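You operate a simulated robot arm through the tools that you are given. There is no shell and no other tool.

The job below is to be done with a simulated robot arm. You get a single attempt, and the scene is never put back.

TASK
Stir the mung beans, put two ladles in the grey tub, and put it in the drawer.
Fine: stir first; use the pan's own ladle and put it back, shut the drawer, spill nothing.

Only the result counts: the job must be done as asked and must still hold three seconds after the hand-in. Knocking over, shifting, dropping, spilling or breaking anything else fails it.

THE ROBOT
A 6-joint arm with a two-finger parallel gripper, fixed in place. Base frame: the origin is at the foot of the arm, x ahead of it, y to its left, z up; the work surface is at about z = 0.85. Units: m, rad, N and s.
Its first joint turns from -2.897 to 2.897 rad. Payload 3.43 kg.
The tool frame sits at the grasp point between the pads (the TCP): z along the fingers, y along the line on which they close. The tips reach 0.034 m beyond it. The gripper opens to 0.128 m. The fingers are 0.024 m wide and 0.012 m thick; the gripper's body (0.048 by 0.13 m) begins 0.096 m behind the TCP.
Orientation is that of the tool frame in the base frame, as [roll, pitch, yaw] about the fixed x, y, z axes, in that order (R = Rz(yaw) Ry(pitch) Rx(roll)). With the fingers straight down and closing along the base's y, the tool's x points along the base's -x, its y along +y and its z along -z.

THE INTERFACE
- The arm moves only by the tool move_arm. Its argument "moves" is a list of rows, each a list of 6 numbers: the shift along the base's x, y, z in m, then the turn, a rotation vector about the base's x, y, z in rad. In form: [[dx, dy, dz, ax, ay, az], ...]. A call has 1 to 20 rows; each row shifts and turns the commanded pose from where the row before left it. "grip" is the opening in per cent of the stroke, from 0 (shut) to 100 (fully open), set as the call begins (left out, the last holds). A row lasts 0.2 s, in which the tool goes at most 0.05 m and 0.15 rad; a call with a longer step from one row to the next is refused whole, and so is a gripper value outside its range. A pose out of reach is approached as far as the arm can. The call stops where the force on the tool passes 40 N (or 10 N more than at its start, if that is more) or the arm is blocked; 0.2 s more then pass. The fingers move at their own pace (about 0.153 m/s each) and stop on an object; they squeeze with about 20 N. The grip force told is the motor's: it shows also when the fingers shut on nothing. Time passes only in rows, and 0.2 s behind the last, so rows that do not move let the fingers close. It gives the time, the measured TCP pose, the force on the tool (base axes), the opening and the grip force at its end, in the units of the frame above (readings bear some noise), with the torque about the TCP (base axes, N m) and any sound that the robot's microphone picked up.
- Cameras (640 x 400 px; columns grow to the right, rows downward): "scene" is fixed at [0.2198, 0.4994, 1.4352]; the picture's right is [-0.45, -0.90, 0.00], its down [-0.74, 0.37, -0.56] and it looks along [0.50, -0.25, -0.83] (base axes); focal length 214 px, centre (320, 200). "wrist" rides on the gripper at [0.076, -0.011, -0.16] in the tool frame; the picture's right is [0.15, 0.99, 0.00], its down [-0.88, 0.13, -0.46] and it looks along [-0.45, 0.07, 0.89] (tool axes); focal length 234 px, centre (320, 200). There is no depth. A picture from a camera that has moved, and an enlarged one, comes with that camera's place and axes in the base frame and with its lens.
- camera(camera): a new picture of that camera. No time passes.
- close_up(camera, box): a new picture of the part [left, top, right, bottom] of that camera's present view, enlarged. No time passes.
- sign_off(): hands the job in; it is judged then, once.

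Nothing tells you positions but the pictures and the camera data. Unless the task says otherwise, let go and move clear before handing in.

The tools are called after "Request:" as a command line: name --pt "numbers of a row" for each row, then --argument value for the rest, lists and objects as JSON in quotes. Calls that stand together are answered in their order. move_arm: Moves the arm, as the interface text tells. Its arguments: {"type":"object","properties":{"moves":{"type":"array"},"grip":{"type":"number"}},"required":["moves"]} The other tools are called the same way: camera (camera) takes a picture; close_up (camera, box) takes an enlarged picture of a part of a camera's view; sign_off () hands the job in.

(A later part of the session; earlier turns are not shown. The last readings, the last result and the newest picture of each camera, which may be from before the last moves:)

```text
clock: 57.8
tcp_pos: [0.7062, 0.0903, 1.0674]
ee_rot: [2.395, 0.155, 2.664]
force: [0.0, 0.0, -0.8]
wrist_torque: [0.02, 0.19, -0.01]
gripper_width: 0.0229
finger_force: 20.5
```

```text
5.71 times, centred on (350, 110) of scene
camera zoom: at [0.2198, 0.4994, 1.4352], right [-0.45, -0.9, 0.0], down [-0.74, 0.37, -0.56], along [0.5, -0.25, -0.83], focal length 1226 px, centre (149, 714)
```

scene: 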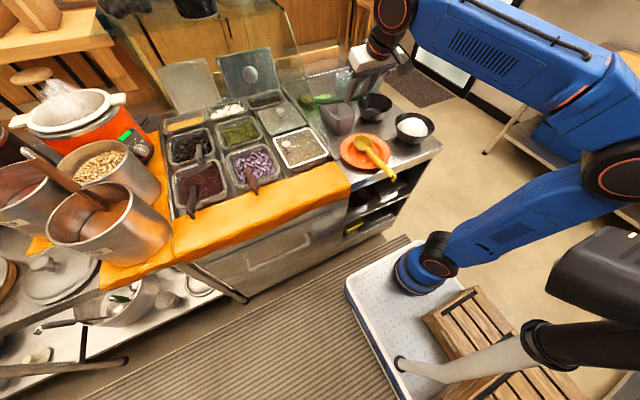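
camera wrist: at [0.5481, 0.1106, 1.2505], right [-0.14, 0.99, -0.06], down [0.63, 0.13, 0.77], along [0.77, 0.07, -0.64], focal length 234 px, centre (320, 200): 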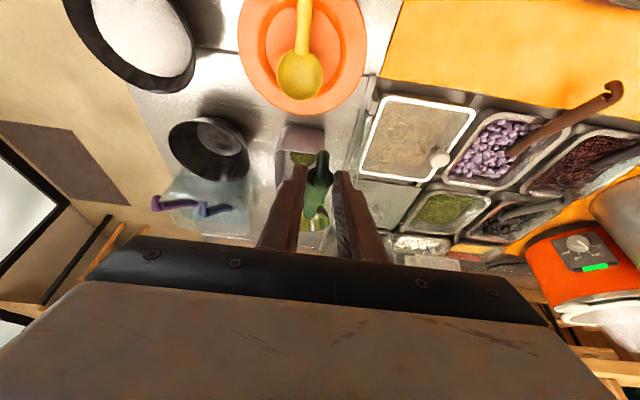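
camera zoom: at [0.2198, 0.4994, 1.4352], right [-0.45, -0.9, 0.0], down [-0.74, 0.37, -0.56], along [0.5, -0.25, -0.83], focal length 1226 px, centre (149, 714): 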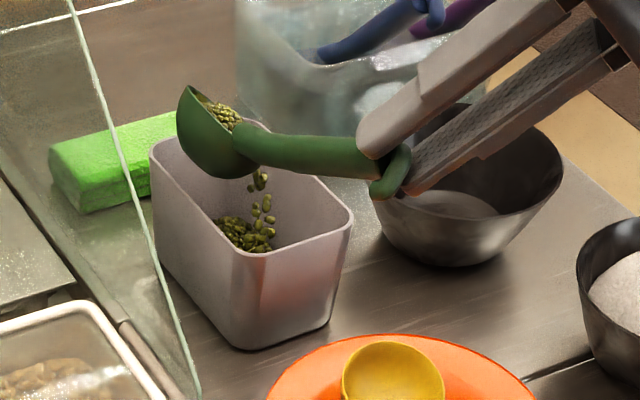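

Request:
move_arm --pt "-0.0005 -0.0025 -0.002 0.0944 0.006 -0.032" --pt "-0.0006 -0.0015 -0.0021 0.0944 0.006 -0.032" --pt "-0.0006 -0.001 -0.0023 0.0944 0.006 -0.032" --pt "-0.0007 -0.0008 -0.0024 0.0944 0.006 -0.032" --pt "-0.0007 -0.0005 -0.0024 0.0944 0.006 -0.032" --pt "-0.0007 -0.0003 -0.0024 0.0944 0.006 -0.032" --pt "-0.0007 0 -0.0024 0.0944 0.006 -0.032" --pt "-0.0007 0 -0.0024 0.0944 0.006 -0.032"

Request:
close_up --camera "scene" --box '[310, 75, 390, 145]'

```text
clock: 59.6
tcp_pos: [0.6982, 0.0835, 1.0498]
ee_rot: [1.797, -0.317, 2.443]
force: [0.5, 0.6, -1.4]
wrist_torque: [-0.03, 0.11, -0.04]
gripper_width: 0.0231
finger_force: 19.8
```

```text
5.71 times, centred on (350, 110) of scene
camera zoom: at [0.2198, 0.4994, 1.4352], right [-0.45, -0.9, 0.0], down [-0.74, 0.37, -0.56], along [0.5, -0.25, -0.83], focal length 1226 px, centre (149, 714)
```

zoom: 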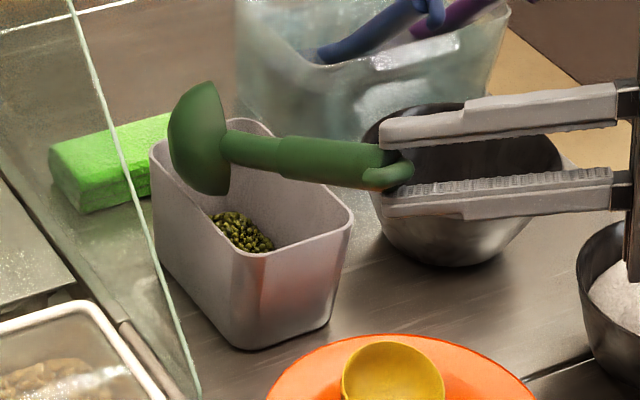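

The second ladle went in cleanly. I'll finish the roll so the bowl is fully emptied and let it drain briefly.

Request:
move_arm --pt "-0.0007 0.0003 -0.0022 0.0944 0.006 -0.032" --pt "-0.0007 0.0005 -0.0022 0.0944 0.006 -0.032" --pt "-0.0007 0.0008 -0.002 0.0944 0.006 -0.032" --pt "-0.0007 0.001 -0.002 0.0944 0.006 -0.032" --pt "0 0 0 0 0 0" --pt "0 0 0 0 0 0" --pt "0 0 0 0 0 0" --pt "0 0 0 0 0 0"

Request:
close_up --camera "scene" --box '[310, 75, 390, 145]'

Request:
close_up --camera "wrist" --box '[200, 120, 380, 250]'

```text
clock: 61.4
tcp_pos: [0.6952, 0.0878, 1.0406]
ee_rot: [1.49, -0.578, 2.45]
force: [0.2, -0.4, -0.9]
wrist_torque: [-0.05, 0.08, 0.02]
gripper_width: 0.0234
finger_force: 19.9
```

```text
5.71 times, centred on (350, 110) of scene
camera zoom: at [0.2198, 0.4994, 1.4352], right [-0.45, -0.9, 0.0], down [-0.74, 0.37, -0.56], along [0.5, -0.25, -0.83], focal length 1226 px, centre (149, 714)
```

zoom: 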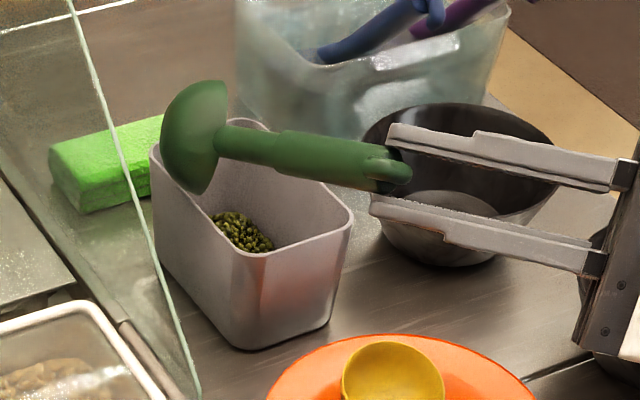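

```text
3.08 times, centred on (290, 185) of wrist
camera zoom: at [0.5347, 0.014, 1.063], right [0.27, -0.33, 0.91], down [0.31, -0.86, -0.4], along [0.91, 0.39, -0.13], focal length 720 px, centre (412, 246)
```

zoom: 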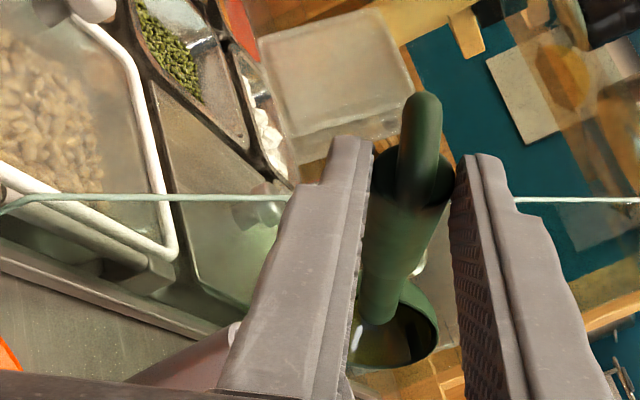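

The ladle is empty and both portions are in the tub. Rolling back upright while lifting clear.

Request:
move_arm --pt "-0.001 0 0.006 -0.1259 -0.008 0.0427" --pt "-0.001 0 0.006 -0.1259 -0.008 0.0427" --pt "-0.001 0.001 0.006 -0.1259 -0.008 0.0427" --pt "-0.001 0.001 0.006 -0.1259 -0.008 0.0427" --pt "-0.001 0.002 0.006 -0.1259 -0.008 0.0427" --pt "-0.001 0.002 0.006 -0.1259 -0.008 0.0427" --pt "-0.001 0.003 0.006 -0.1259 -0.008 0.0427" --pt "-0.001 0.003 0.006 -0.1259 -0.008 0.0427" --pt "-0.001 0.003 0.006 -0.1259 -0.008 0.0427" --pt "-0.001 0.003 0.006 -0.1259 -0.008 0.0427" --pt "-0.001 0.003 0.006 -0.1259 -0.008 0.0427" --pt "-0.001 0.003 0.006 -0.1259 -0.008 0.0427" --pt "-0.001 0.003 0.006 -0.1259 -0.008 0.0427" --pt "-0.001 0.003 0.006 -0.1259 -0.008 0.0427" --pt "-0.001 0.003 0.006 -0.1259 -0.008 0.0427" --pt "-0.015 0 0.005 0 0 0" --pt "-0.015 0 0.005 0 0 0" --pt "0 0 0 0 0 0"

Request:
close_up --camera "wrist" --box '[240, 110, 400, 250]'

Request:
close_up --camera "scene" --box '[290, 70, 410, 170]'

```text
clock: 65.2
tcp_pos: [0.652, 0.1206, 1.1403]
ee_rot: [3.141, 0.389, -3.139]
force: [0.3, 0.4, -0.4]
wrist_torque: [-0.02, 0.06, 0.01]
gripper_width: 0.0232
finger_force: 20.5
```

```text
2.86 times, centred on (320, 180) of wrist
camera zoom: at [0.5201, 0.1087, 1.2605], right [-0.14, 0.99, -0.06], down [0.64, 0.13, 0.76], along [0.75, 0.07, -0.65], focal length 669 px, centre (320, 257)
```

zoom: 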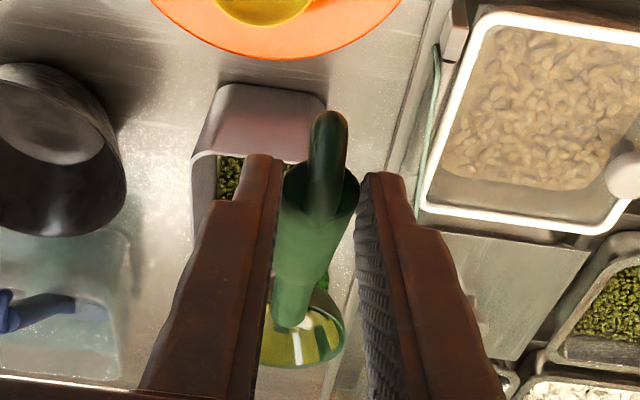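

```text
4.00 times, centred on (350, 120) of scene
camera zoom: at [0.2198, 0.4994, 1.4352], right [-0.45, -0.9, 0.0], down [-0.74, 0.37, -0.56], along [0.5, -0.25, -0.83], focal length 858 px, centre (200, 520)
```

zoom: 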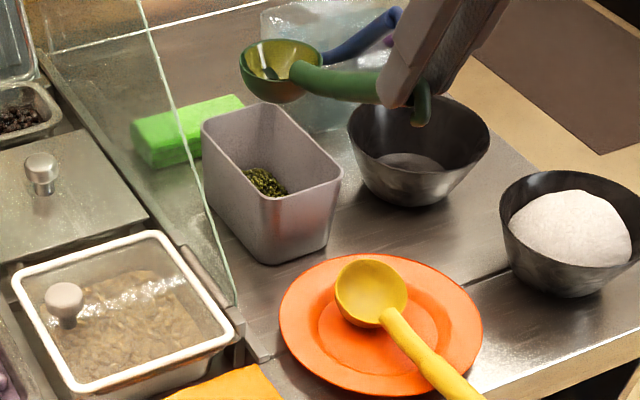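

The ladle is empty, the tub holds both portions and nothing is spilled. Now I'll return the ladle to its pan by the same safe path.

Request:
move_arm --pt "0 0.01 0 0 0 0" --pt "0 0.02 0 0 0 0" --pt "0 0.03 0 0 0 0" --pt "0 0.035 0 0 0 0" --pt "0 0.035 0 0 0 0" --pt "0 0.035 0 0 0 0" --pt "0.01 0.035 0 0 0 0" --pt "0.02 0.035 0 0 0 0" --pt "0.025 0.035 0 0 0 0" --pt "0.03 0.035 0 0 0 0" --pt "0.03 0.022 -0.01 0 0 0" --pt "0.03 0.012 -0.015 0 0 0" --pt "0.025 0.003 -0.02 0 0 0" --pt "0.011 0 -0.02 0 0 0" --pt "0 0 -0.02 0 0 0" --pt "0 0 -0.02 0 0 0" --pt "0 0 -0.02 0 0 0" --pt "0 0 0 0 0 0"

Request:
close_up --camera "wrist" --box '[240, 110, 400, 250]'

Request:
close_up --camera "scene" --box '[205, 80, 295, 155]'

```text
clock: 69.0
tcp_pos: [0.8332, 0.4636, 1.0176]
ee_rot: [3.142, 0.389, -3.137]
force: [-0.3, -0.3, -0.6]
wrist_torque: [0.0, 0.05, -0.01]
gripper_width: 0.0231
finger_force: 20.0
```

```text
2.86 times, centred on (320, 180) of wrist
camera zoom: at [0.7026, 0.4511, 1.1365], right [-0.14, 0.99, -0.06], down [0.64, 0.13, 0.76], along [0.75, 0.07, -0.65], focal length 669 px, centre (320, 257)
```

zoom: 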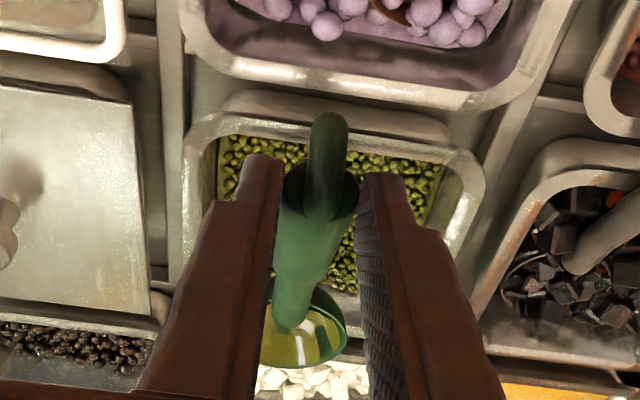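

```text
5.33 times, centred on (250, 118) of scene
camera zoom: at [0.2198, 0.4994, 1.4352], right [-0.45, -0.9, 0.0], down [-0.74, 0.37, -0.56], along [0.5, -0.25, -0.83], focal length 1144 px, centre (693, 640)
```

zoom: 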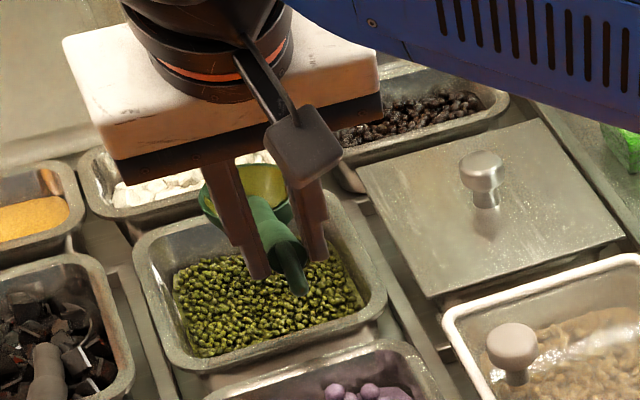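

Bowl is over the pan. Lowering into the beans slowly.

Request:
move_arm --pt "-0.001 -0.001 -0.012 0 0 0" --pt "-0.001 -0.001 -0.012 0 0 0" --pt "0 0 -0.01 0 0 0" --pt "0 0 -0.008 0 0 0" --pt "0 0 -0.007 0 0 0" --pt "0 0 -0.005 0 0 0" --pt "0 0 0 0 0 0"

Request:
close_up --camera "wrist" --box '[240, 110, 400, 250]'

Request:
close_up --camera "scene" --box '[205, 80, 295, 155]'

```text
clock: 70.6
tcp_pos: [0.8296, 0.4592, 0.9625]
ee_rot: [-3.141, 0.39, -3.138]
force: [-0.8, 0.1, -0.8]
wrist_torque: [0.04, 0.09, -0.02]
gripper_width: 0.0229
finger_force: 19.7
```

```text
2.86 times, centred on (320, 180) of wrist
camera zoom: at [0.6988, 0.4475, 1.0819], right [-0.14, 0.99, -0.06], down [0.64, 0.13, 0.76], along [0.75, 0.07, -0.65], focal length 669 px, centre (320, 257)
```

zoom: 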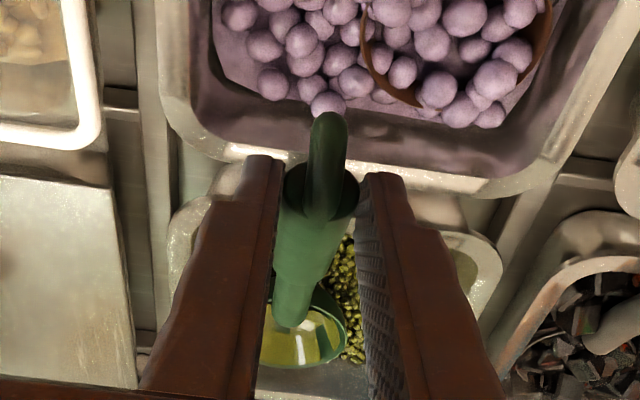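

```text
5.33 times, centred on (250, 118) of scene
camera zoom: at [0.2198, 0.4994, 1.4352], right [-0.45, -0.9, 0.0], down [-0.74, 0.37, -0.56], along [0.5, -0.25, -0.83], focal length 1144 px, centre (693, 640)
```

zoom: 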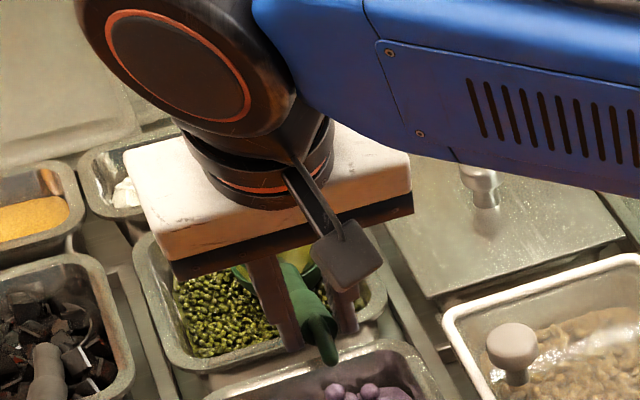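

Request:
move_arm --pt "0 0 -0.004 0 0 0" --pt "0 0 -0.004 0 0 0" --pt "0 0 -0.003 0 0 0" --pt "0 0 0 0 0 0"

Request:
close_up --camera "wrist" --box '[240, 110, 400, 250]'

```text
clock: 71.6
tcp_pos: [0.83, 0.4608, 0.951]
ee_rot: [3.139, 0.389, -3.139]
force: [0.3, 0.3, -1.4]
wrist_torque: [0.04, 0.1, 0.02]
gripper_width: 0.023
finger_force: 20.0
```

```text
2.86 times, centred on (320, 180) of wrist
camera zoom: at [0.6984, 0.4484, 1.0701], right [-0.14, 0.99, -0.06], down [0.64, 0.13, 0.76], along [0.75, 0.07, -0.65], focal length 669 px, centre (320, 257)
```

zoom: 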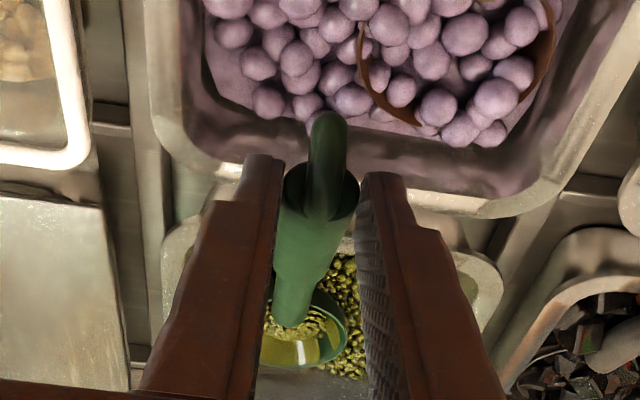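

Request:
move_arm --pt "0 0 -0.004 0 0 0" --pt "0 0 -0.004 0 0 0" --pt "0 0 0 0 0 0"

Request:
close_up --camera "wrist" --box '[240, 110, 400, 250]'

Request:
close_up --camera "scene" --box '[225, 110, 285, 160]'

```text
clock: 72.4
tcp_pos: [0.8288, 0.4605, 0.9444]
ee_rot: [3.139, 0.39, -3.138]
force: [1.0, -0.1, 7.3]
wrist_torque: [0.01, -0.68, -0.03]
gripper_width: 0.0233
finger_force: 19.9
```

```text
2.86 times, centred on (320, 180) of wrist
camera zoom: at [0.6974, 0.4483, 1.0631], right [-0.14, 0.99, -0.05], down [0.64, 0.13, 0.76], along [0.76, 0.07, -0.65], focal length 669 px, centre (320, 257)
```

zoom: 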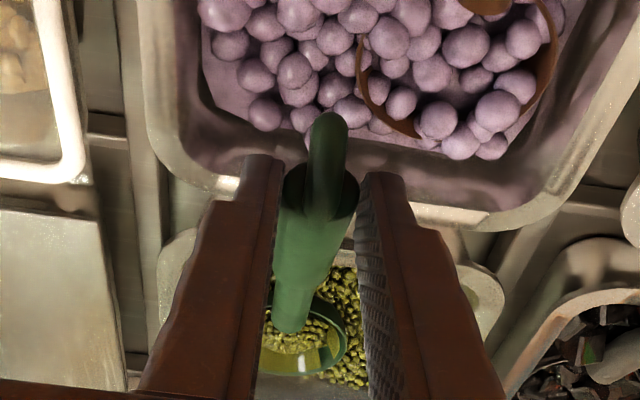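

```text
8.00 times, centred on (255, 135) of scene
camera zoom: at [0.2198, 0.4994, 1.4352], right [-0.45, -0.9, 0.0], down [-0.74, 0.37, -0.56], along [0.5, -0.25, -0.83], focal length 1716 px, centre (840, 720)
```

zoom: 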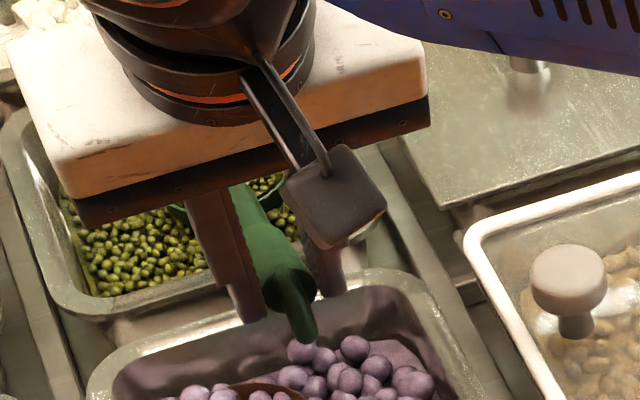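

The handle has just touched the pan's front rim (7 N). I'll ease up slightly and move the ladle about 13 mm forward to its original resting place for good balance.

Request:
move_arm --pt "0 0 0.003 0 0 0" --pt "0.004 0 0.001 0 0 0" --pt "0.005 0 0 0 0 0" --pt "0.004 0 0 0 0 0" --pt "0 0 0 0 0 0"

Request:
close_up --camera "wrist" --box '[240, 110, 400, 250]'

```text
clock: 73.6
tcp_pos: [0.8425, 0.46, 0.9483]
ee_rot: [-3.141, 0.39, -3.136]
force: [-0.7, 0.5, -0.8]
wrist_torque: [0.01, 0.12, -0.01]
gripper_width: 0.0233
finger_force: 20.1
```

```text
2.86 times, centred on (320, 180) of wrist
camera zoom: at [0.7121, 0.4486, 1.0663], right [-0.14, 0.99, -0.06], down [0.64, 0.13, 0.76], along [0.75, 0.07, -0.65], focal length 669 px, centre (320, 257)
```

zoom: 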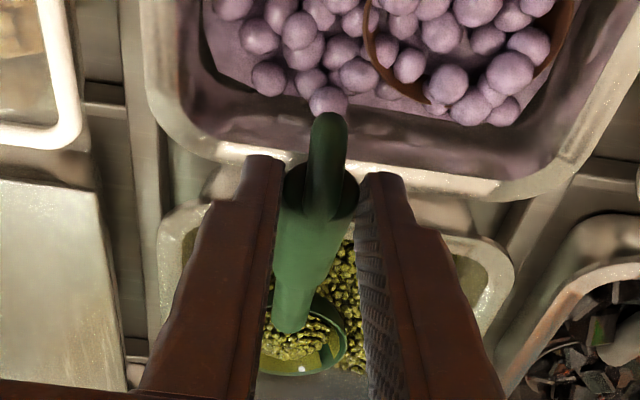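

Request:
move_arm --pt "0 0 -0.003 0 0 0" --pt "0 0 0 0 0 0"

Request:
move_arm --pt "0 0 0 0 0 0" --pt "0 0 0 0 0 0" --pt "0 0 0 0 0 0" --grip 30

Request:
close_up --camera "wrist" --box '[240, 110, 400, 250]'

```text
clock: 74.2
tcp_pos: [0.8426, 0.4605, 0.944]
ee_rot: [3.141, 0.39, -3.137]
force: [-0.1, 0.2, -0.6]
wrist_torque: [-0.02, 0.11, 0.01]
gripper_width: 0.0231
finger_force: 20.2
```

```text
clock: 75.0
tcp_pos: [0.843, 0.4606, 0.9445]
ee_rot: [3.141, 0.39, -3.139]
force: [0.2, 0.2, 1.4]
wrist_torque: [0.01, 0.0, -0.02]
gripper_width: 0.0387
finger_force: 0.1
```

```text
2.86 times, centred on (320, 180) of wrist
camera zoom: at [0.712, 0.4486, 1.0634], right [-0.14, 0.99, -0.06], down [0.64, 0.13, 0.76], along [0.75, 0.07, -0.65], focal length 669 px, centre (320, 257)
```

zoom: 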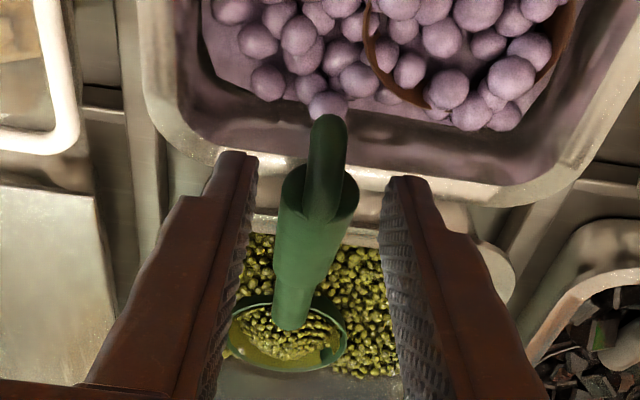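

The ladle rests stably in its pan. I'll open a bit more and back out along the tool axis.

Request:
move_arm --pt "-0.004 0 0.01 0 0 0" --pt "-0.008 0 0.02 0 0 0" --pt "-0.012 0 0.03 0 0 0" --pt "-0.016 0 0.035 0 0 0" --pt "-0.02 -0.01 0.035 0 0 0" --pt "-0.03 -0.02 0.025 0 0 0" --pt "-0.04 -0.02 0.02 0 0 0" --pt "-0.04 -0.02 0 0 0 0" --pt "0 0 0 0 0 0" --grip 40

Request:
camera --camera "wrist"

Request:
close_up --camera "scene" --box '[195, 80, 315, 180]'

Request:
camera --camera "scene"

```text
clock: 77.0
tcp_pos: [0.672, 0.3889, 1.1201]
ee_rot: [-3.141, 0.389, -3.138]
force: [0.3, 0.6, -0.6]
wrist_torque: [0.02, 0.0, 0.0]
gripper_width: 0.051
finger_force: 0.0
```

```text
taken
camera wrist: at [0.5414, 0.3774, 1.2392], right [-0.14, 0.99, -0.06], down [0.64, 0.13, 0.76], along [0.75, 0.07, -0.65], focal length 234 px, centre (320, 200)
```

wrist: 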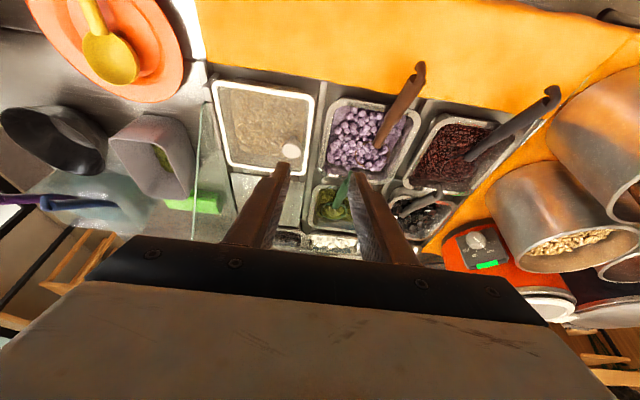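

```text
4.00 times, centred on (255, 130) of scene
camera zoom: at [0.2198, 0.4994, 1.4352], right [-0.45, -0.9, 0.0], down [-0.74, 0.37, -0.56], along [0.5, -0.25, -0.83], focal length 858 px, centre (580, 480)
```

zoom: 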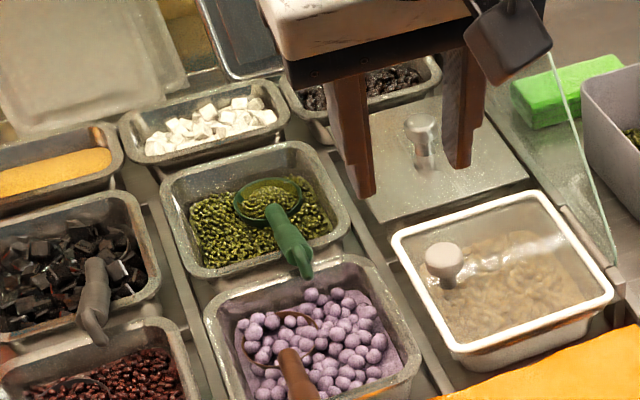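

```text
taken
```

scene: 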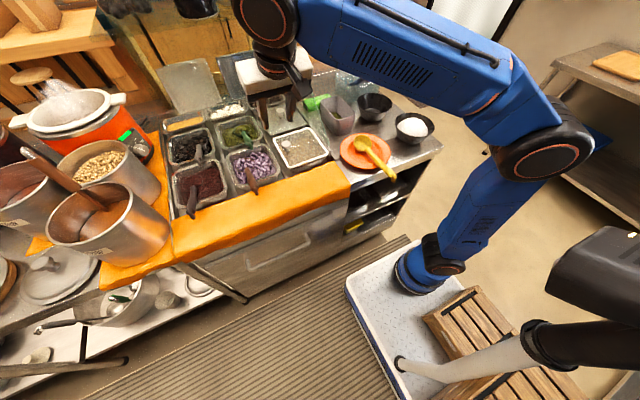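

The ladle is back in its own pan, resting well, and no spill is visible. Next is the drawer: I'll move the wrist camera back to inspect the handle.

Request:
move_arm --pt "-0.032 0.005 0 0 0.049 0" --pt "-0.032 0.01 0 0 0.049 0" --pt "-0.032 0.014 -0.01 0 0.049 0" --pt "-0.032 0.016 -0.015 0 0.049 0" --pt "-0.032 0.016 -0.02 0 0.049 0" --pt "-0.032 0.016 -0.02 0 0.049 0" --pt "-0.032 0.016 -0.025 0 0.049 0" --pt "-0.032 0.016 -0.025 0 0.046 0" --pt "0 0 0 0 0 0"

Request:
camera --camera "wrist"

Request:
close_up --camera "scene" --box '[180, 160, 420, 310]'

```text
clock: 79.0
tcp_pos: [0.4143, 0.5006, 1.0071]
ee_rot: [3.14, 0.001, -3.14]
force: [0.2, -0.1, 0.0]
wrist_torque: [-0.03, -0.03, -0.03]
gripper_width: 0.0512
finger_force: 0.0
```

```text
taken
camera wrist: at [0.3377, 0.4895, 1.1674], right [-0.15, 0.99, 0.0], down [0.88, 0.13, 0.46], along [0.45, 0.07, -0.89], focal length 234 px, centre (320, 200)
```

wrist: 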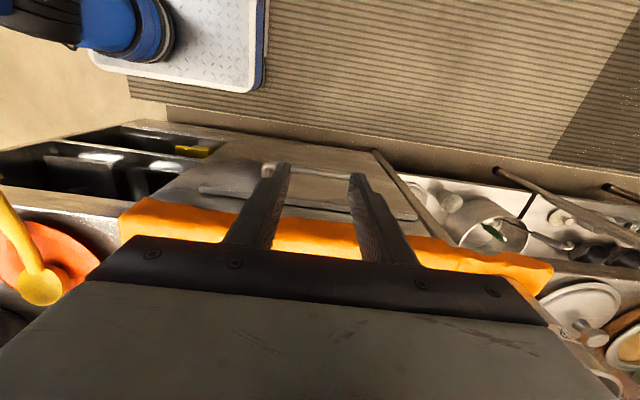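

```text
2.67 times, centred on (300, 235) of scene
camera zoom: at [0.2198, 0.4994, 1.4352], right [-0.45, -0.9, 0.0], down [-0.74, 0.37, -0.56], along [0.5, -0.25, -0.83], focal length 572 px, centre (373, 107)
```

zoom: 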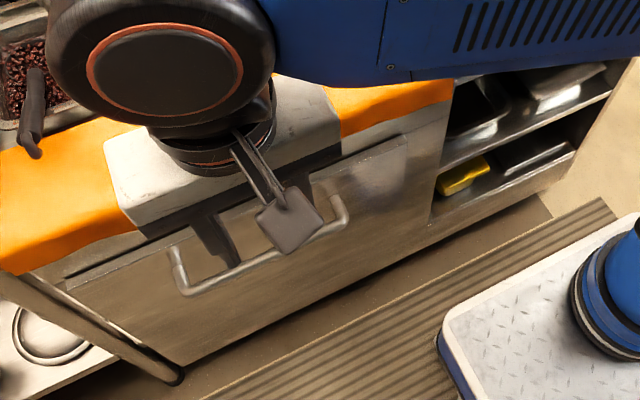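

Request:
close_up --camera "wrist" --box '[160, 120, 460, 280]'

Request:
close_up --camera "scene" --box '[200, 200, 340, 310]'

```text
2.13 times, centred on (310, 200) of wrist
camera zoom: at [0.3377, 0.4895, 1.1674], right [-0.15, 0.99, 0.0], down [0.88, 0.13, 0.46], along [0.45, 0.07, -0.89], focal length 500 px, centre (341, 200)
```

zoom: 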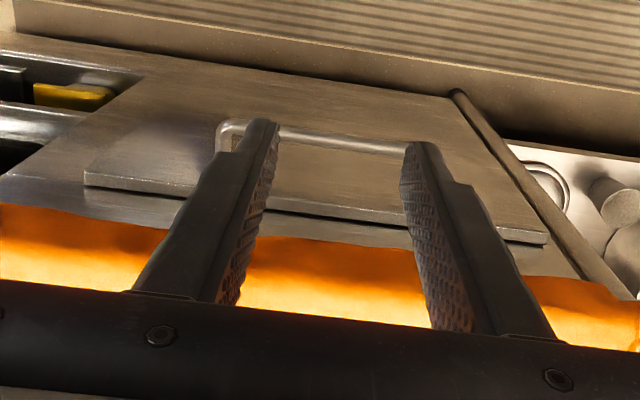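

```text
3.64 times, centred on (270, 255) of scene
camera zoom: at [0.2198, 0.4994, 1.4352], right [-0.45, -0.9, 0.0], down [-0.74, 0.37, -0.56], along [0.5, -0.25, -0.83], focal length 780 px, centre (502, 0)
```

zoom: 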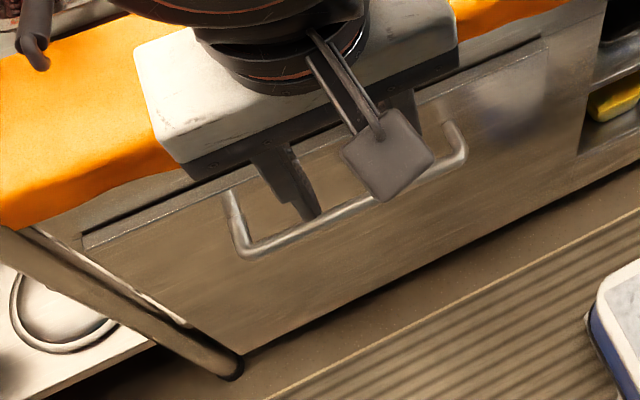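

The drawer face is at x about 0.573 (y 0.27–0.74, top z 0.73), and its bar is about 3.5 cm in front of it at z about 0.653. I'll turn the gripper 90° so the fingers straddle the horizontal bar, tilt it forward, and go to a pre-grasp.

Request:
move_arm --pt "0 0 -0.01 0 0 0.143" --pt "0 0 -0.01 0 0 0.143" --pt "0 0 -0.01 0 0 0.143" --pt "0 0 -0.01 0 0 0.143" --pt "0 0 -0.01 0 0 0.143" --pt "0 0 -0.01 0 0 0.143" --pt "0 0 -0.01 0 0 0.143" --pt "0 0 -0.01 0 0 0.143" --pt "0 0 -0.01 0 0 0.143" --pt "0 0 -0.01 0 0 0.143" --pt "0 0 0 0 0 0.141" --pt "0 0 -0.01 0 -0.14 0" --pt "0 0 -0.02 0 -0.14 0" --pt "0 0 -0.02 0 -0.14 0" --pt "0 0 -0.02 0 -0.14 0" --pt "0 0 -0.02 0 -0.14 0" --pt "0 0 0 0 0 0" --grip 27

Request:
camera --camera "wrist"

Request:
camera --camera "scene"

```text
clock: 82.6
tcp_pos: [0.4146, 0.5006, 0.814]
ee_rot: [-2.441, -0.001, -1.57]
force: [-0.4, -0.4, 0.1]
wrist_torque: [-0.01, -0.01, 0.01]
gripper_width: 0.0349
finger_force: 0.0
```

```text
taken
camera wrist: at [0.321, 0.4245, 0.9434], right [-0.76, -0.15, -0.64], down [-0.4, 0.88, 0.26], along [0.52, 0.45, -0.73], focal length 234 px, centre (320, 200)
```

wrist: 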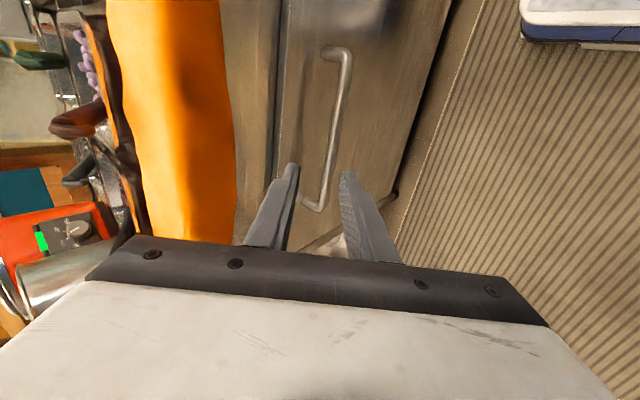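

```text
taken
```

scene: 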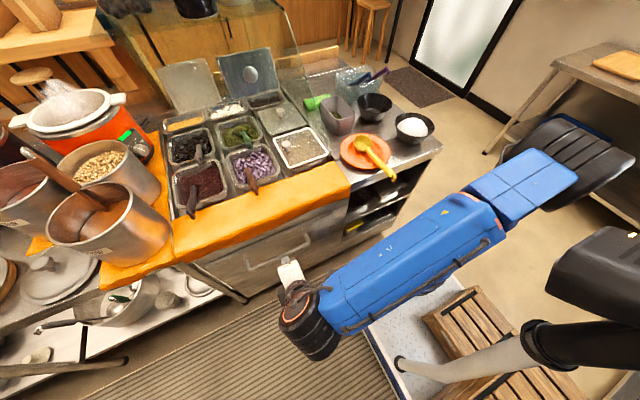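

Request:
close_up --camera "wrist" --box '[260, 30, 400, 230]'

Request:
close_up --camera "scene" --box '[230, 210, 330, 290]'

```text
2.00 times, centred on (330, 130) of wrist
camera zoom: at [0.321, 0.4245, 0.9434], right [-0.76, -0.15, -0.64], down [-0.4, 0.88, 0.26], along [0.52, 0.45, -0.73], focal length 468 px, centre (300, 340)
```

zoom: 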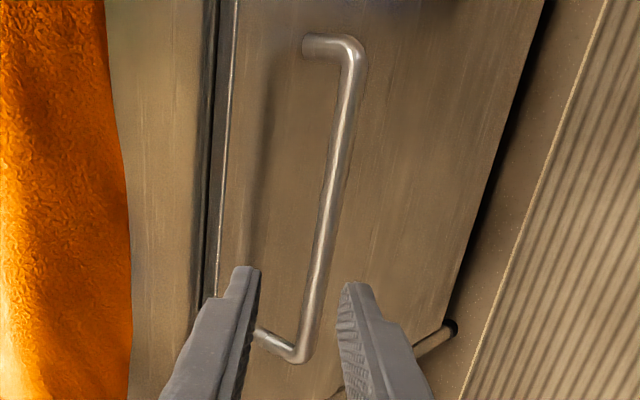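

```text
5.00 times, centred on (280, 250) of scene
camera zoom: at [0.2198, 0.4994, 1.4352], right [-0.45, -0.9, 0.0], down [-0.74, 0.37, -0.56], along [0.5, -0.25, -0.83], focal length 1072 px, centre (520, -50)
```

zoom: 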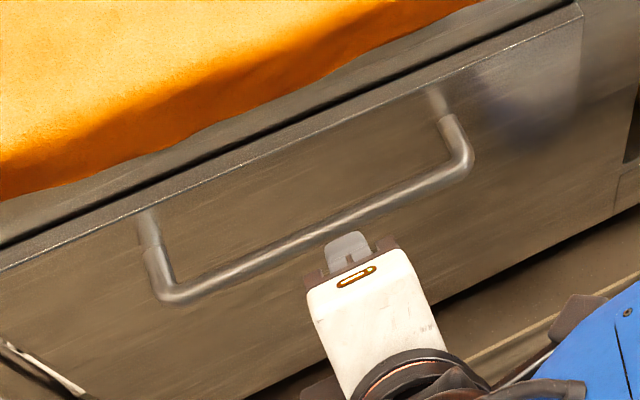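

Request:
move_arm --pt "0.015 0.001 -0.025 0 0 0" --pt "0.015 0.001 -0.025 0 0 0" --pt "0.015 0.001 -0.025 0 0 0" --pt "0.013 0 -0.023 0 0 0" --pt "0 0 0 0 0 0"

Request:
close_up --camera "wrist" --box '[240, 60, 400, 240]'

Request:
close_up --camera "scene" --box '[230, 210, 330, 290]'

```text
clock: 83.8
tcp_pos: [0.4761, 0.4998, 0.7145]
ee_rot: [-2.445, -0.002, -1.567]
force: [0.0, -0.4, 0.2]
wrist_torque: [-0.01, 0.0, 0.02]
gripper_width: 0.0346
finger_force: 0.0
```

```text
2.22 times, centred on (320, 150) of wrist
camera zoom: at [0.3817, 0.4239, 0.8454], right [-0.76, -0.15, -0.64], down [-0.4, 0.88, 0.26], along [0.52, 0.45, -0.73], focal length 520 px, centre (320, 311)
```

zoom: 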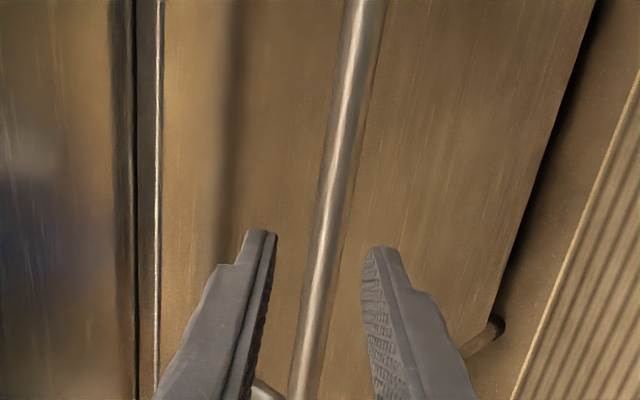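

```text
5.00 times, centred on (280, 250) of scene
camera zoom: at [0.2198, 0.4994, 1.4352], right [-0.45, -0.9, 0.0], down [-0.74, 0.37, -0.56], along [0.5, -0.25, -0.83], focal length 1072 px, centre (520, -50)
```

zoom: 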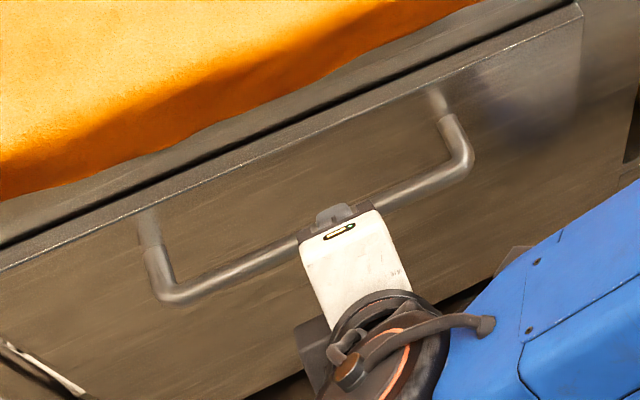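

The bar is about 1 cm to one side of the gripper's axis. I'll correct that and advance most of the way.

Request:
move_arm --pt "0.006 0 -0.014 0 0 0" --pt "0.009 0 -0.015 0 0 0" --pt "0.01 0 -0.015 0 0 0" --pt "0 0 0 0 0 0"

Request:
close_up --camera "wrist" --box '[240, 60, 400, 240]'

Request:
close_up --camera "scene" --box '[230, 210, 330, 290]'

```text
clock: 84.8
tcp_pos: [0.5022, 0.5014, 0.6729]
ee_rot: [-2.443, -0.003, -1.566]
force: [0.3, 0.5, -0.3]
wrist_torque: [0.01, -0.01, 0.02]
gripper_width: 0.0344
finger_force: 0.1
```

```text
2.22 times, centred on (320, 150) of wrist
camera zoom: at [0.4072, 0.4252, 0.8019], right [-0.76, -0.15, -0.64], down [-0.4, 0.88, 0.26], along [0.52, 0.45, -0.73], focal length 520 px, centre (320, 311)
```

zoom: 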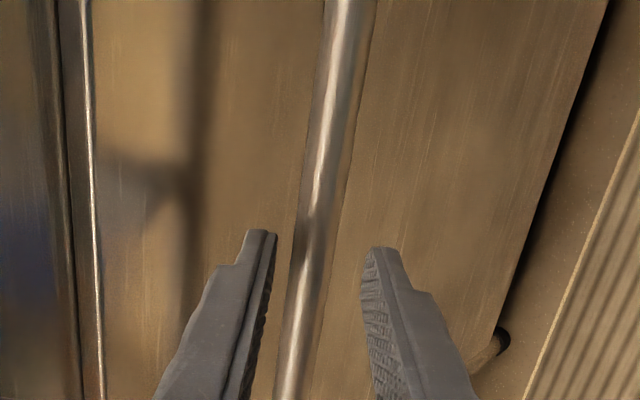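

```text
5.00 times, centred on (280, 250) of scene
camera zoom: at [0.2198, 0.4994, 1.4352], right [-0.45, -0.9, 0.0], down [-0.74, 0.37, -0.56], along [0.5, -0.25, -0.83], focal length 1072 px, centre (520, -50)
```

zoom: 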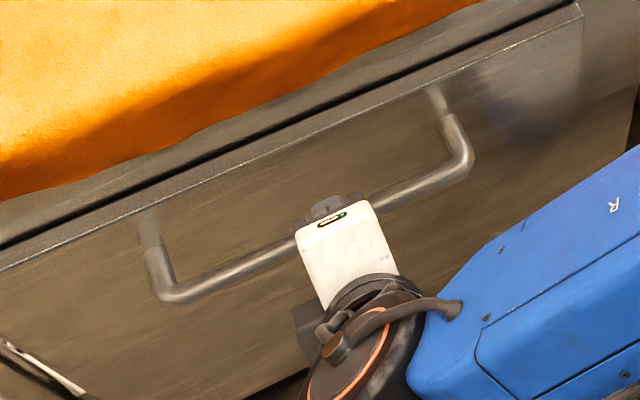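

The bar is aligned with the gripper axis and about 6 cm ahead (bar at about (0.542, 0.627), drawer face at x about 0.594). Advancing so the bar sits between the pads.

Request:
move_arm --pt "0.0097 0 -0.0115 0 0 0" --pt "0.0097 0 -0.0115 0 0 0" --pt "0.0097 0 -0.0115 0 0 0" --pt "0 0 0 0 0 0"

Request:
close_up --camera "wrist" --box '[240, 60, 400, 240]'

```text
clock: 85.8
tcp_pos: [0.5283, 0.5003, 0.6371]
ee_rot: [-2.443, -0.003, -1.567]
force: [0.2, 0.7, -0.1]
wrist_torque: [0.0, 0.02, 0.03]
gripper_width: 0.0345
finger_force: 0.0
```

```text
2.22 times, centred on (320, 150) of wrist
camera zoom: at [0.4339, 0.4244, 0.7672], right [-0.76, -0.15, -0.64], down [-0.4, 0.88, 0.26], along [0.52, 0.45, -0.73], focal length 520 px, centre (320, 311)
```

zoom: 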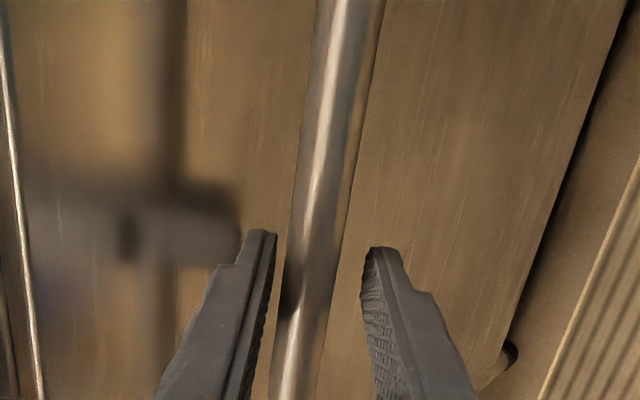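

Request:
move_arm --pt "0 0 0 0 0 0" --pt "0 0 0 0 0 0" --grip 0

Request:
close_up --camera "wrist" --box '[240, 60, 400, 240]'

```text
clock: 86.4
tcp_pos: [0.5283, 0.5006, 0.6398]
ee_rot: [-2.442, 0.0, -1.566]
force: [4.9, -0.8, 39.7]
wrist_torque: [0.09, 0.0, -0.24]
gripper_width: 0.0178
finger_force: 44.7
```

```text
2.22 times, centred on (320, 150) of wrist
camera zoom: at [0.4338, 0.4241, 0.7692], right [-0.76, -0.15, -0.64], down [-0.4, 0.88, 0.26], along [0.52, 0.45, -0.72], focal length 520 px, centre (320, 311)
```

zoom: 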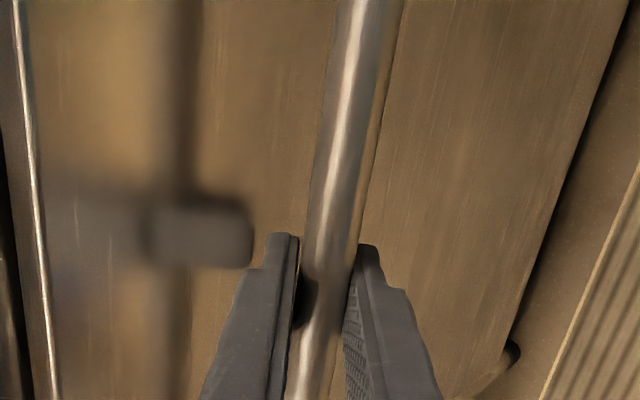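

I have the bar gripped (18 mm), with some side load. I'll relieve it with a small upward shift before pulling.

Request:
move_arm --pt "0 0 0.002 0 0 0" --pt "0 0 0.001 0 0 0" --pt "0 0 0 0 0 0"

```text
clock: 87.2
tcp_pos: [0.5279, 0.5003, 0.6384]
ee_rot: [-2.444, -0.003, -1.569]
force: [4.5, -6.1, 13.4]
wrist_torque: [0.66, 0.03, 0.09]
gripper_width: 0.0177
finger_force: 45.7
```

Request:
move_arm --pt "-0.005 0 0.001 0 0 0" --pt "-0.01 0 0 0 0 0" --pt "-0.015 0 0 0 0 0" --pt "-0.015 0 0 0 0 0" --pt "0 0 0 0 0 0"

Request:
camera --camera "scene"

Request:
camera --camera "wrist"

```text
clock: 88.1
tcp_pos: [0.493, 0.5013, 0.6395]
ee_rot: [-2.446, -0.007, -1.57]
force: [-0.1, -4.5, -8.6]
wrist_torque: [1.25, 0.0, 0.35]
gripper_width: 0.0176
finger_force: 45.4
stopped in row 4: the force on the tool passed its limit at 42 N (the readings are from after the stop); the commanded pose is now the measured one
```

```text
taken
```

scene: 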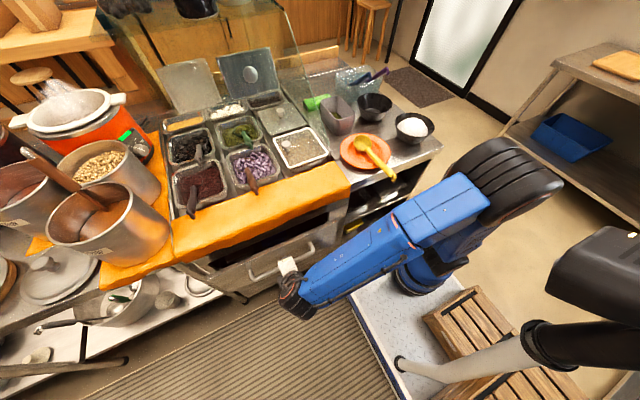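

```text
taken
camera wrist: at [0.3982, 0.4256, 0.7704], right [-0.76, -0.15, -0.63], down [-0.39, 0.88, 0.26], along [0.52, 0.45, -0.73], focal length 234 px, centre (320, 200)
```

wrist: 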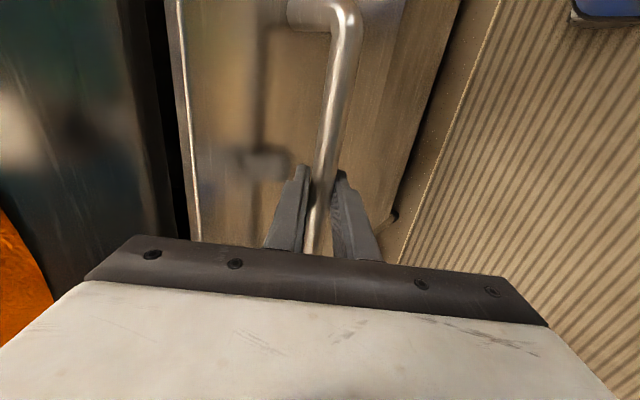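

The drawer is opening (about 3.5 cm so far). It needs a gentler pull to stay under the force limit.

Request:
move_arm --pt "-0.004 0 0 0 0 0" --pt "-0.008 0 0 0 0 0" --pt "-0.01 0 0 0 0 0" --pt "-0.01 0 0 0 0 0" --pt "-0.01 0 0 0 0 0" --pt "-0.01 0 0 0 0 0" --pt "-0.01 0 0 0 0 0" --pt "-0.01 0 0 0 0 0" --pt "-0.008 0 0 0 0 0" --pt "0 0 0 0 0 0"

Request:
camera --camera "scene"

```text
clock: 90.1
tcp_pos: [0.4142, 0.5, 0.6387]
ee_rot: [-2.446, -0.009, -1.569]
force: [-0.5, 1.8, -9.9]
wrist_torque: [0.87, 0.0, -0.12]
gripper_width: 0.0175
finger_force: 45.7
stopped in row 9: the force on the tool passed its limit at 41 N (the readings are from after the stop); the commanded pose is now the measured one
```

```text
taken
```

scene: 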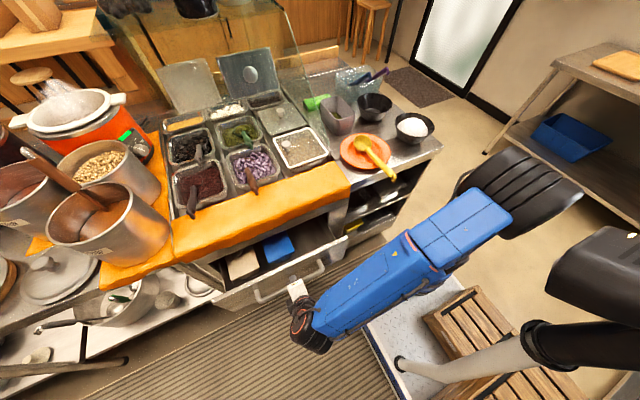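

The drawer slides out and shows a beige box and a blue box inside. Pulling further, with short calls.

Request:
move_arm --pt "-0.004 0 0 0 0 0" --pt "-0.008 0 0 0 0 0" --pt "-0.009 0 0 0 0 0" --pt "-0.009 0 0 0 0 0" --pt "-0.009 0 0 0 0 0" --pt "-0.009 0 0 0 0 0" --pt "-0.009 0 0 0 0 0" --pt "-0.006 0 0 0 0 0" --pt "0 0 0 0 0 0"

Request:
camera --camera "scene"

Request:
close_up --camera "scene" --box '[190, 200, 370, 320]'

```text
clock: 92.1
tcp_pos: [0.3505, 0.5008, 0.6386]
ee_rot: [-2.445, -0.007, -1.571]
force: [-1.1, -14.7, -13.4]
wrist_torque: [0.86, -0.01, 0.01]
gripper_width: 0.0178
finger_force: 45.8
```

```text
taken
```

scene: 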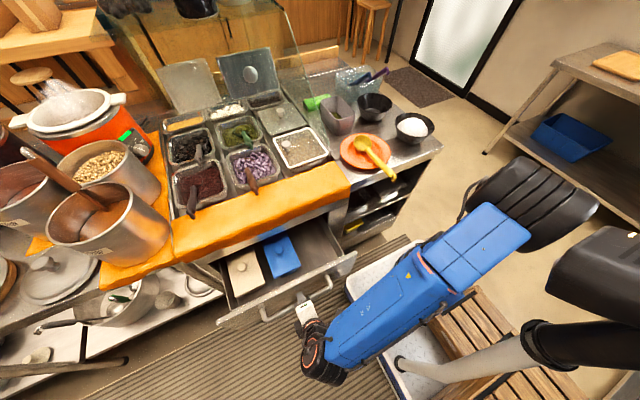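

```text
3.33 times, centred on (280, 260) of scene
camera zoom: at [0.2198, 0.4994, 1.4352], right [-0.45, -0.9, 0.0], down [-0.74, 0.37, -0.56], along [0.5, -0.25, -0.83], focal length 715 px, centre (453, 0)
```

zoom: 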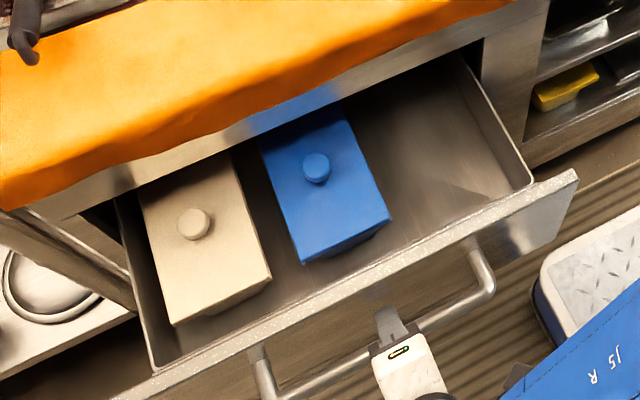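

There is free space on the drawer's right side for the tub. I'll pull it out a bit more for clearance under the counter edge.

Request:
move_arm --pt "-0.004 0 0 0 0 0" --pt "-0.008 0 0 0 0 0" --pt "-0.009 0 0 0 0 0" --pt "-0.009 0 0 0 0 0" --pt "-0.009 0 0 0 0 0" --pt "-0.009 0 0 0 0 0" --pt "-0.009 0 0 0 0 0" --pt "-0.006 0 0 0 0 0" --pt "0 0 0 0 0 0"

Request:
camera --camera "scene"

Request:
close_up --camera "scene" --box '[190, 200, 370, 330]'

```text
clock: 94.1
tcp_pos: [0.2899, 0.5006, 0.6401]
ee_rot: [-2.444, -0.006, -1.57]
force: [1.0, -1.6, -0.9]
wrist_torque: [0.13, 0.01, -0.61]
gripper_width: 0.0175
finger_force: 45.0
```

```text
taken
```

scene: 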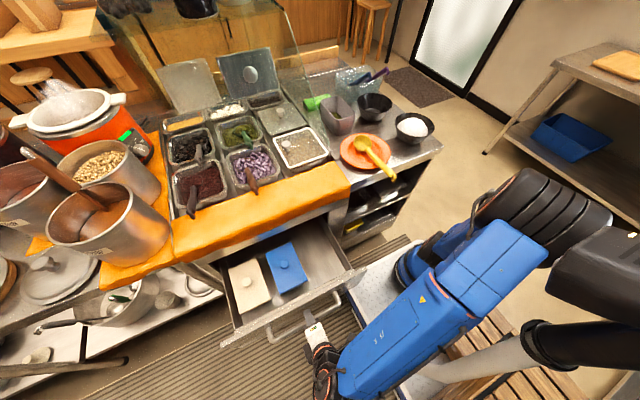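

```text
3.08 times, centred on (280, 265) of scene
camera zoom: at [0.2198, 0.4994, 1.4352], right [-0.45, -0.9, 0.0], down [-0.74, 0.37, -0.56], along [0.5, -0.25, -0.83], focal length 660 px, centre (443, 0)
```

zoom: 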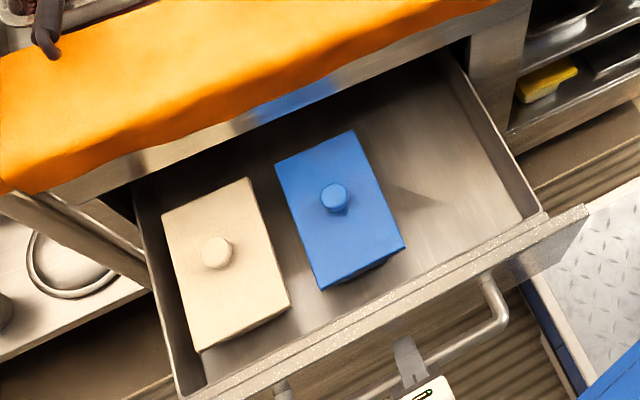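

The drawer is open about 24 cm, with ample space between the blue box and the right wall. I'll release the bar, back out and look into the drawer from above.

Request:
move_arm --pt "0 0 0 0 0 0" --pt "0 0 0 0 0 0" --grip 30

Request:
move_arm --pt "-0.0064 0 0.0077 0 0 0" --pt "-0.013 0 0.0153 0 0 0" --pt "-0.02 0 0.024 0 0 0" --pt "-0.015 0 0.035 0 0 0" --pt "0 0 0.045 0 0 0" --pt "0 0 0.045 0 0 0" --pt "0 0 0.045 0 0 0" --pt "0 0 0.045 0 0 0" --pt "0 0 0.03 0 0 0" --pt "0 0 0 0 0 0"

Request:
camera --camera "scene"

Request:
camera --camera "wrist"

```text
clock: 94.7
tcp_pos: [0.2897, 0.5006, 0.64]
ee_rot: [-2.445, -0.009, -1.568]
force: [0.9, 0.2, 0.3]
wrist_torque: [-0.01, 0.02, 0.0]
gripper_width: 0.0384
finger_force: 0.0
```

```text
clock: 96.9
tcp_pos: [0.2341, 0.4996, 0.9307]
ee_rot: [-2.445, -0.01, -1.568]
force: [-0.6, 0.3, -0.1]
wrist_torque: [-0.02, -0.06, 0.01]
gripper_width: 0.0386
finger_force: 0.0
```

```text
taken
```

scene: 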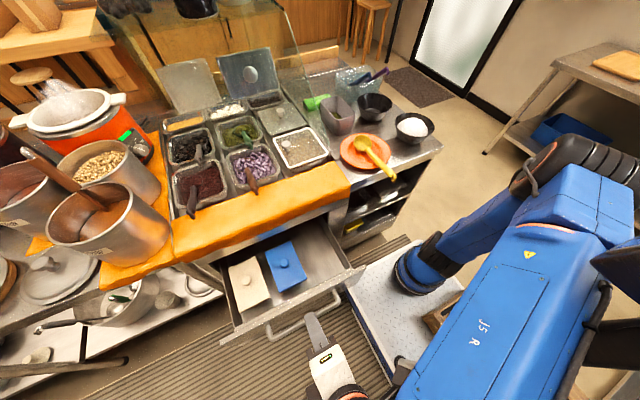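

```text
taken
camera wrist: at [0.1401, 0.424, 1.0619], right [-0.76, -0.15, -0.63], down [-0.39, 0.88, 0.26], along [0.52, 0.44, -0.73], focal length 234 px, centre (320, 200)
```

wrist: 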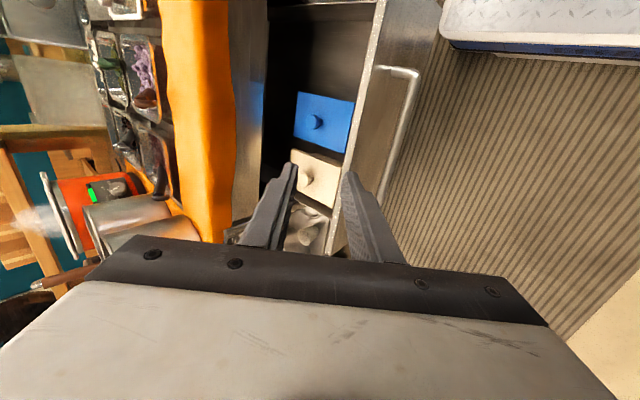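

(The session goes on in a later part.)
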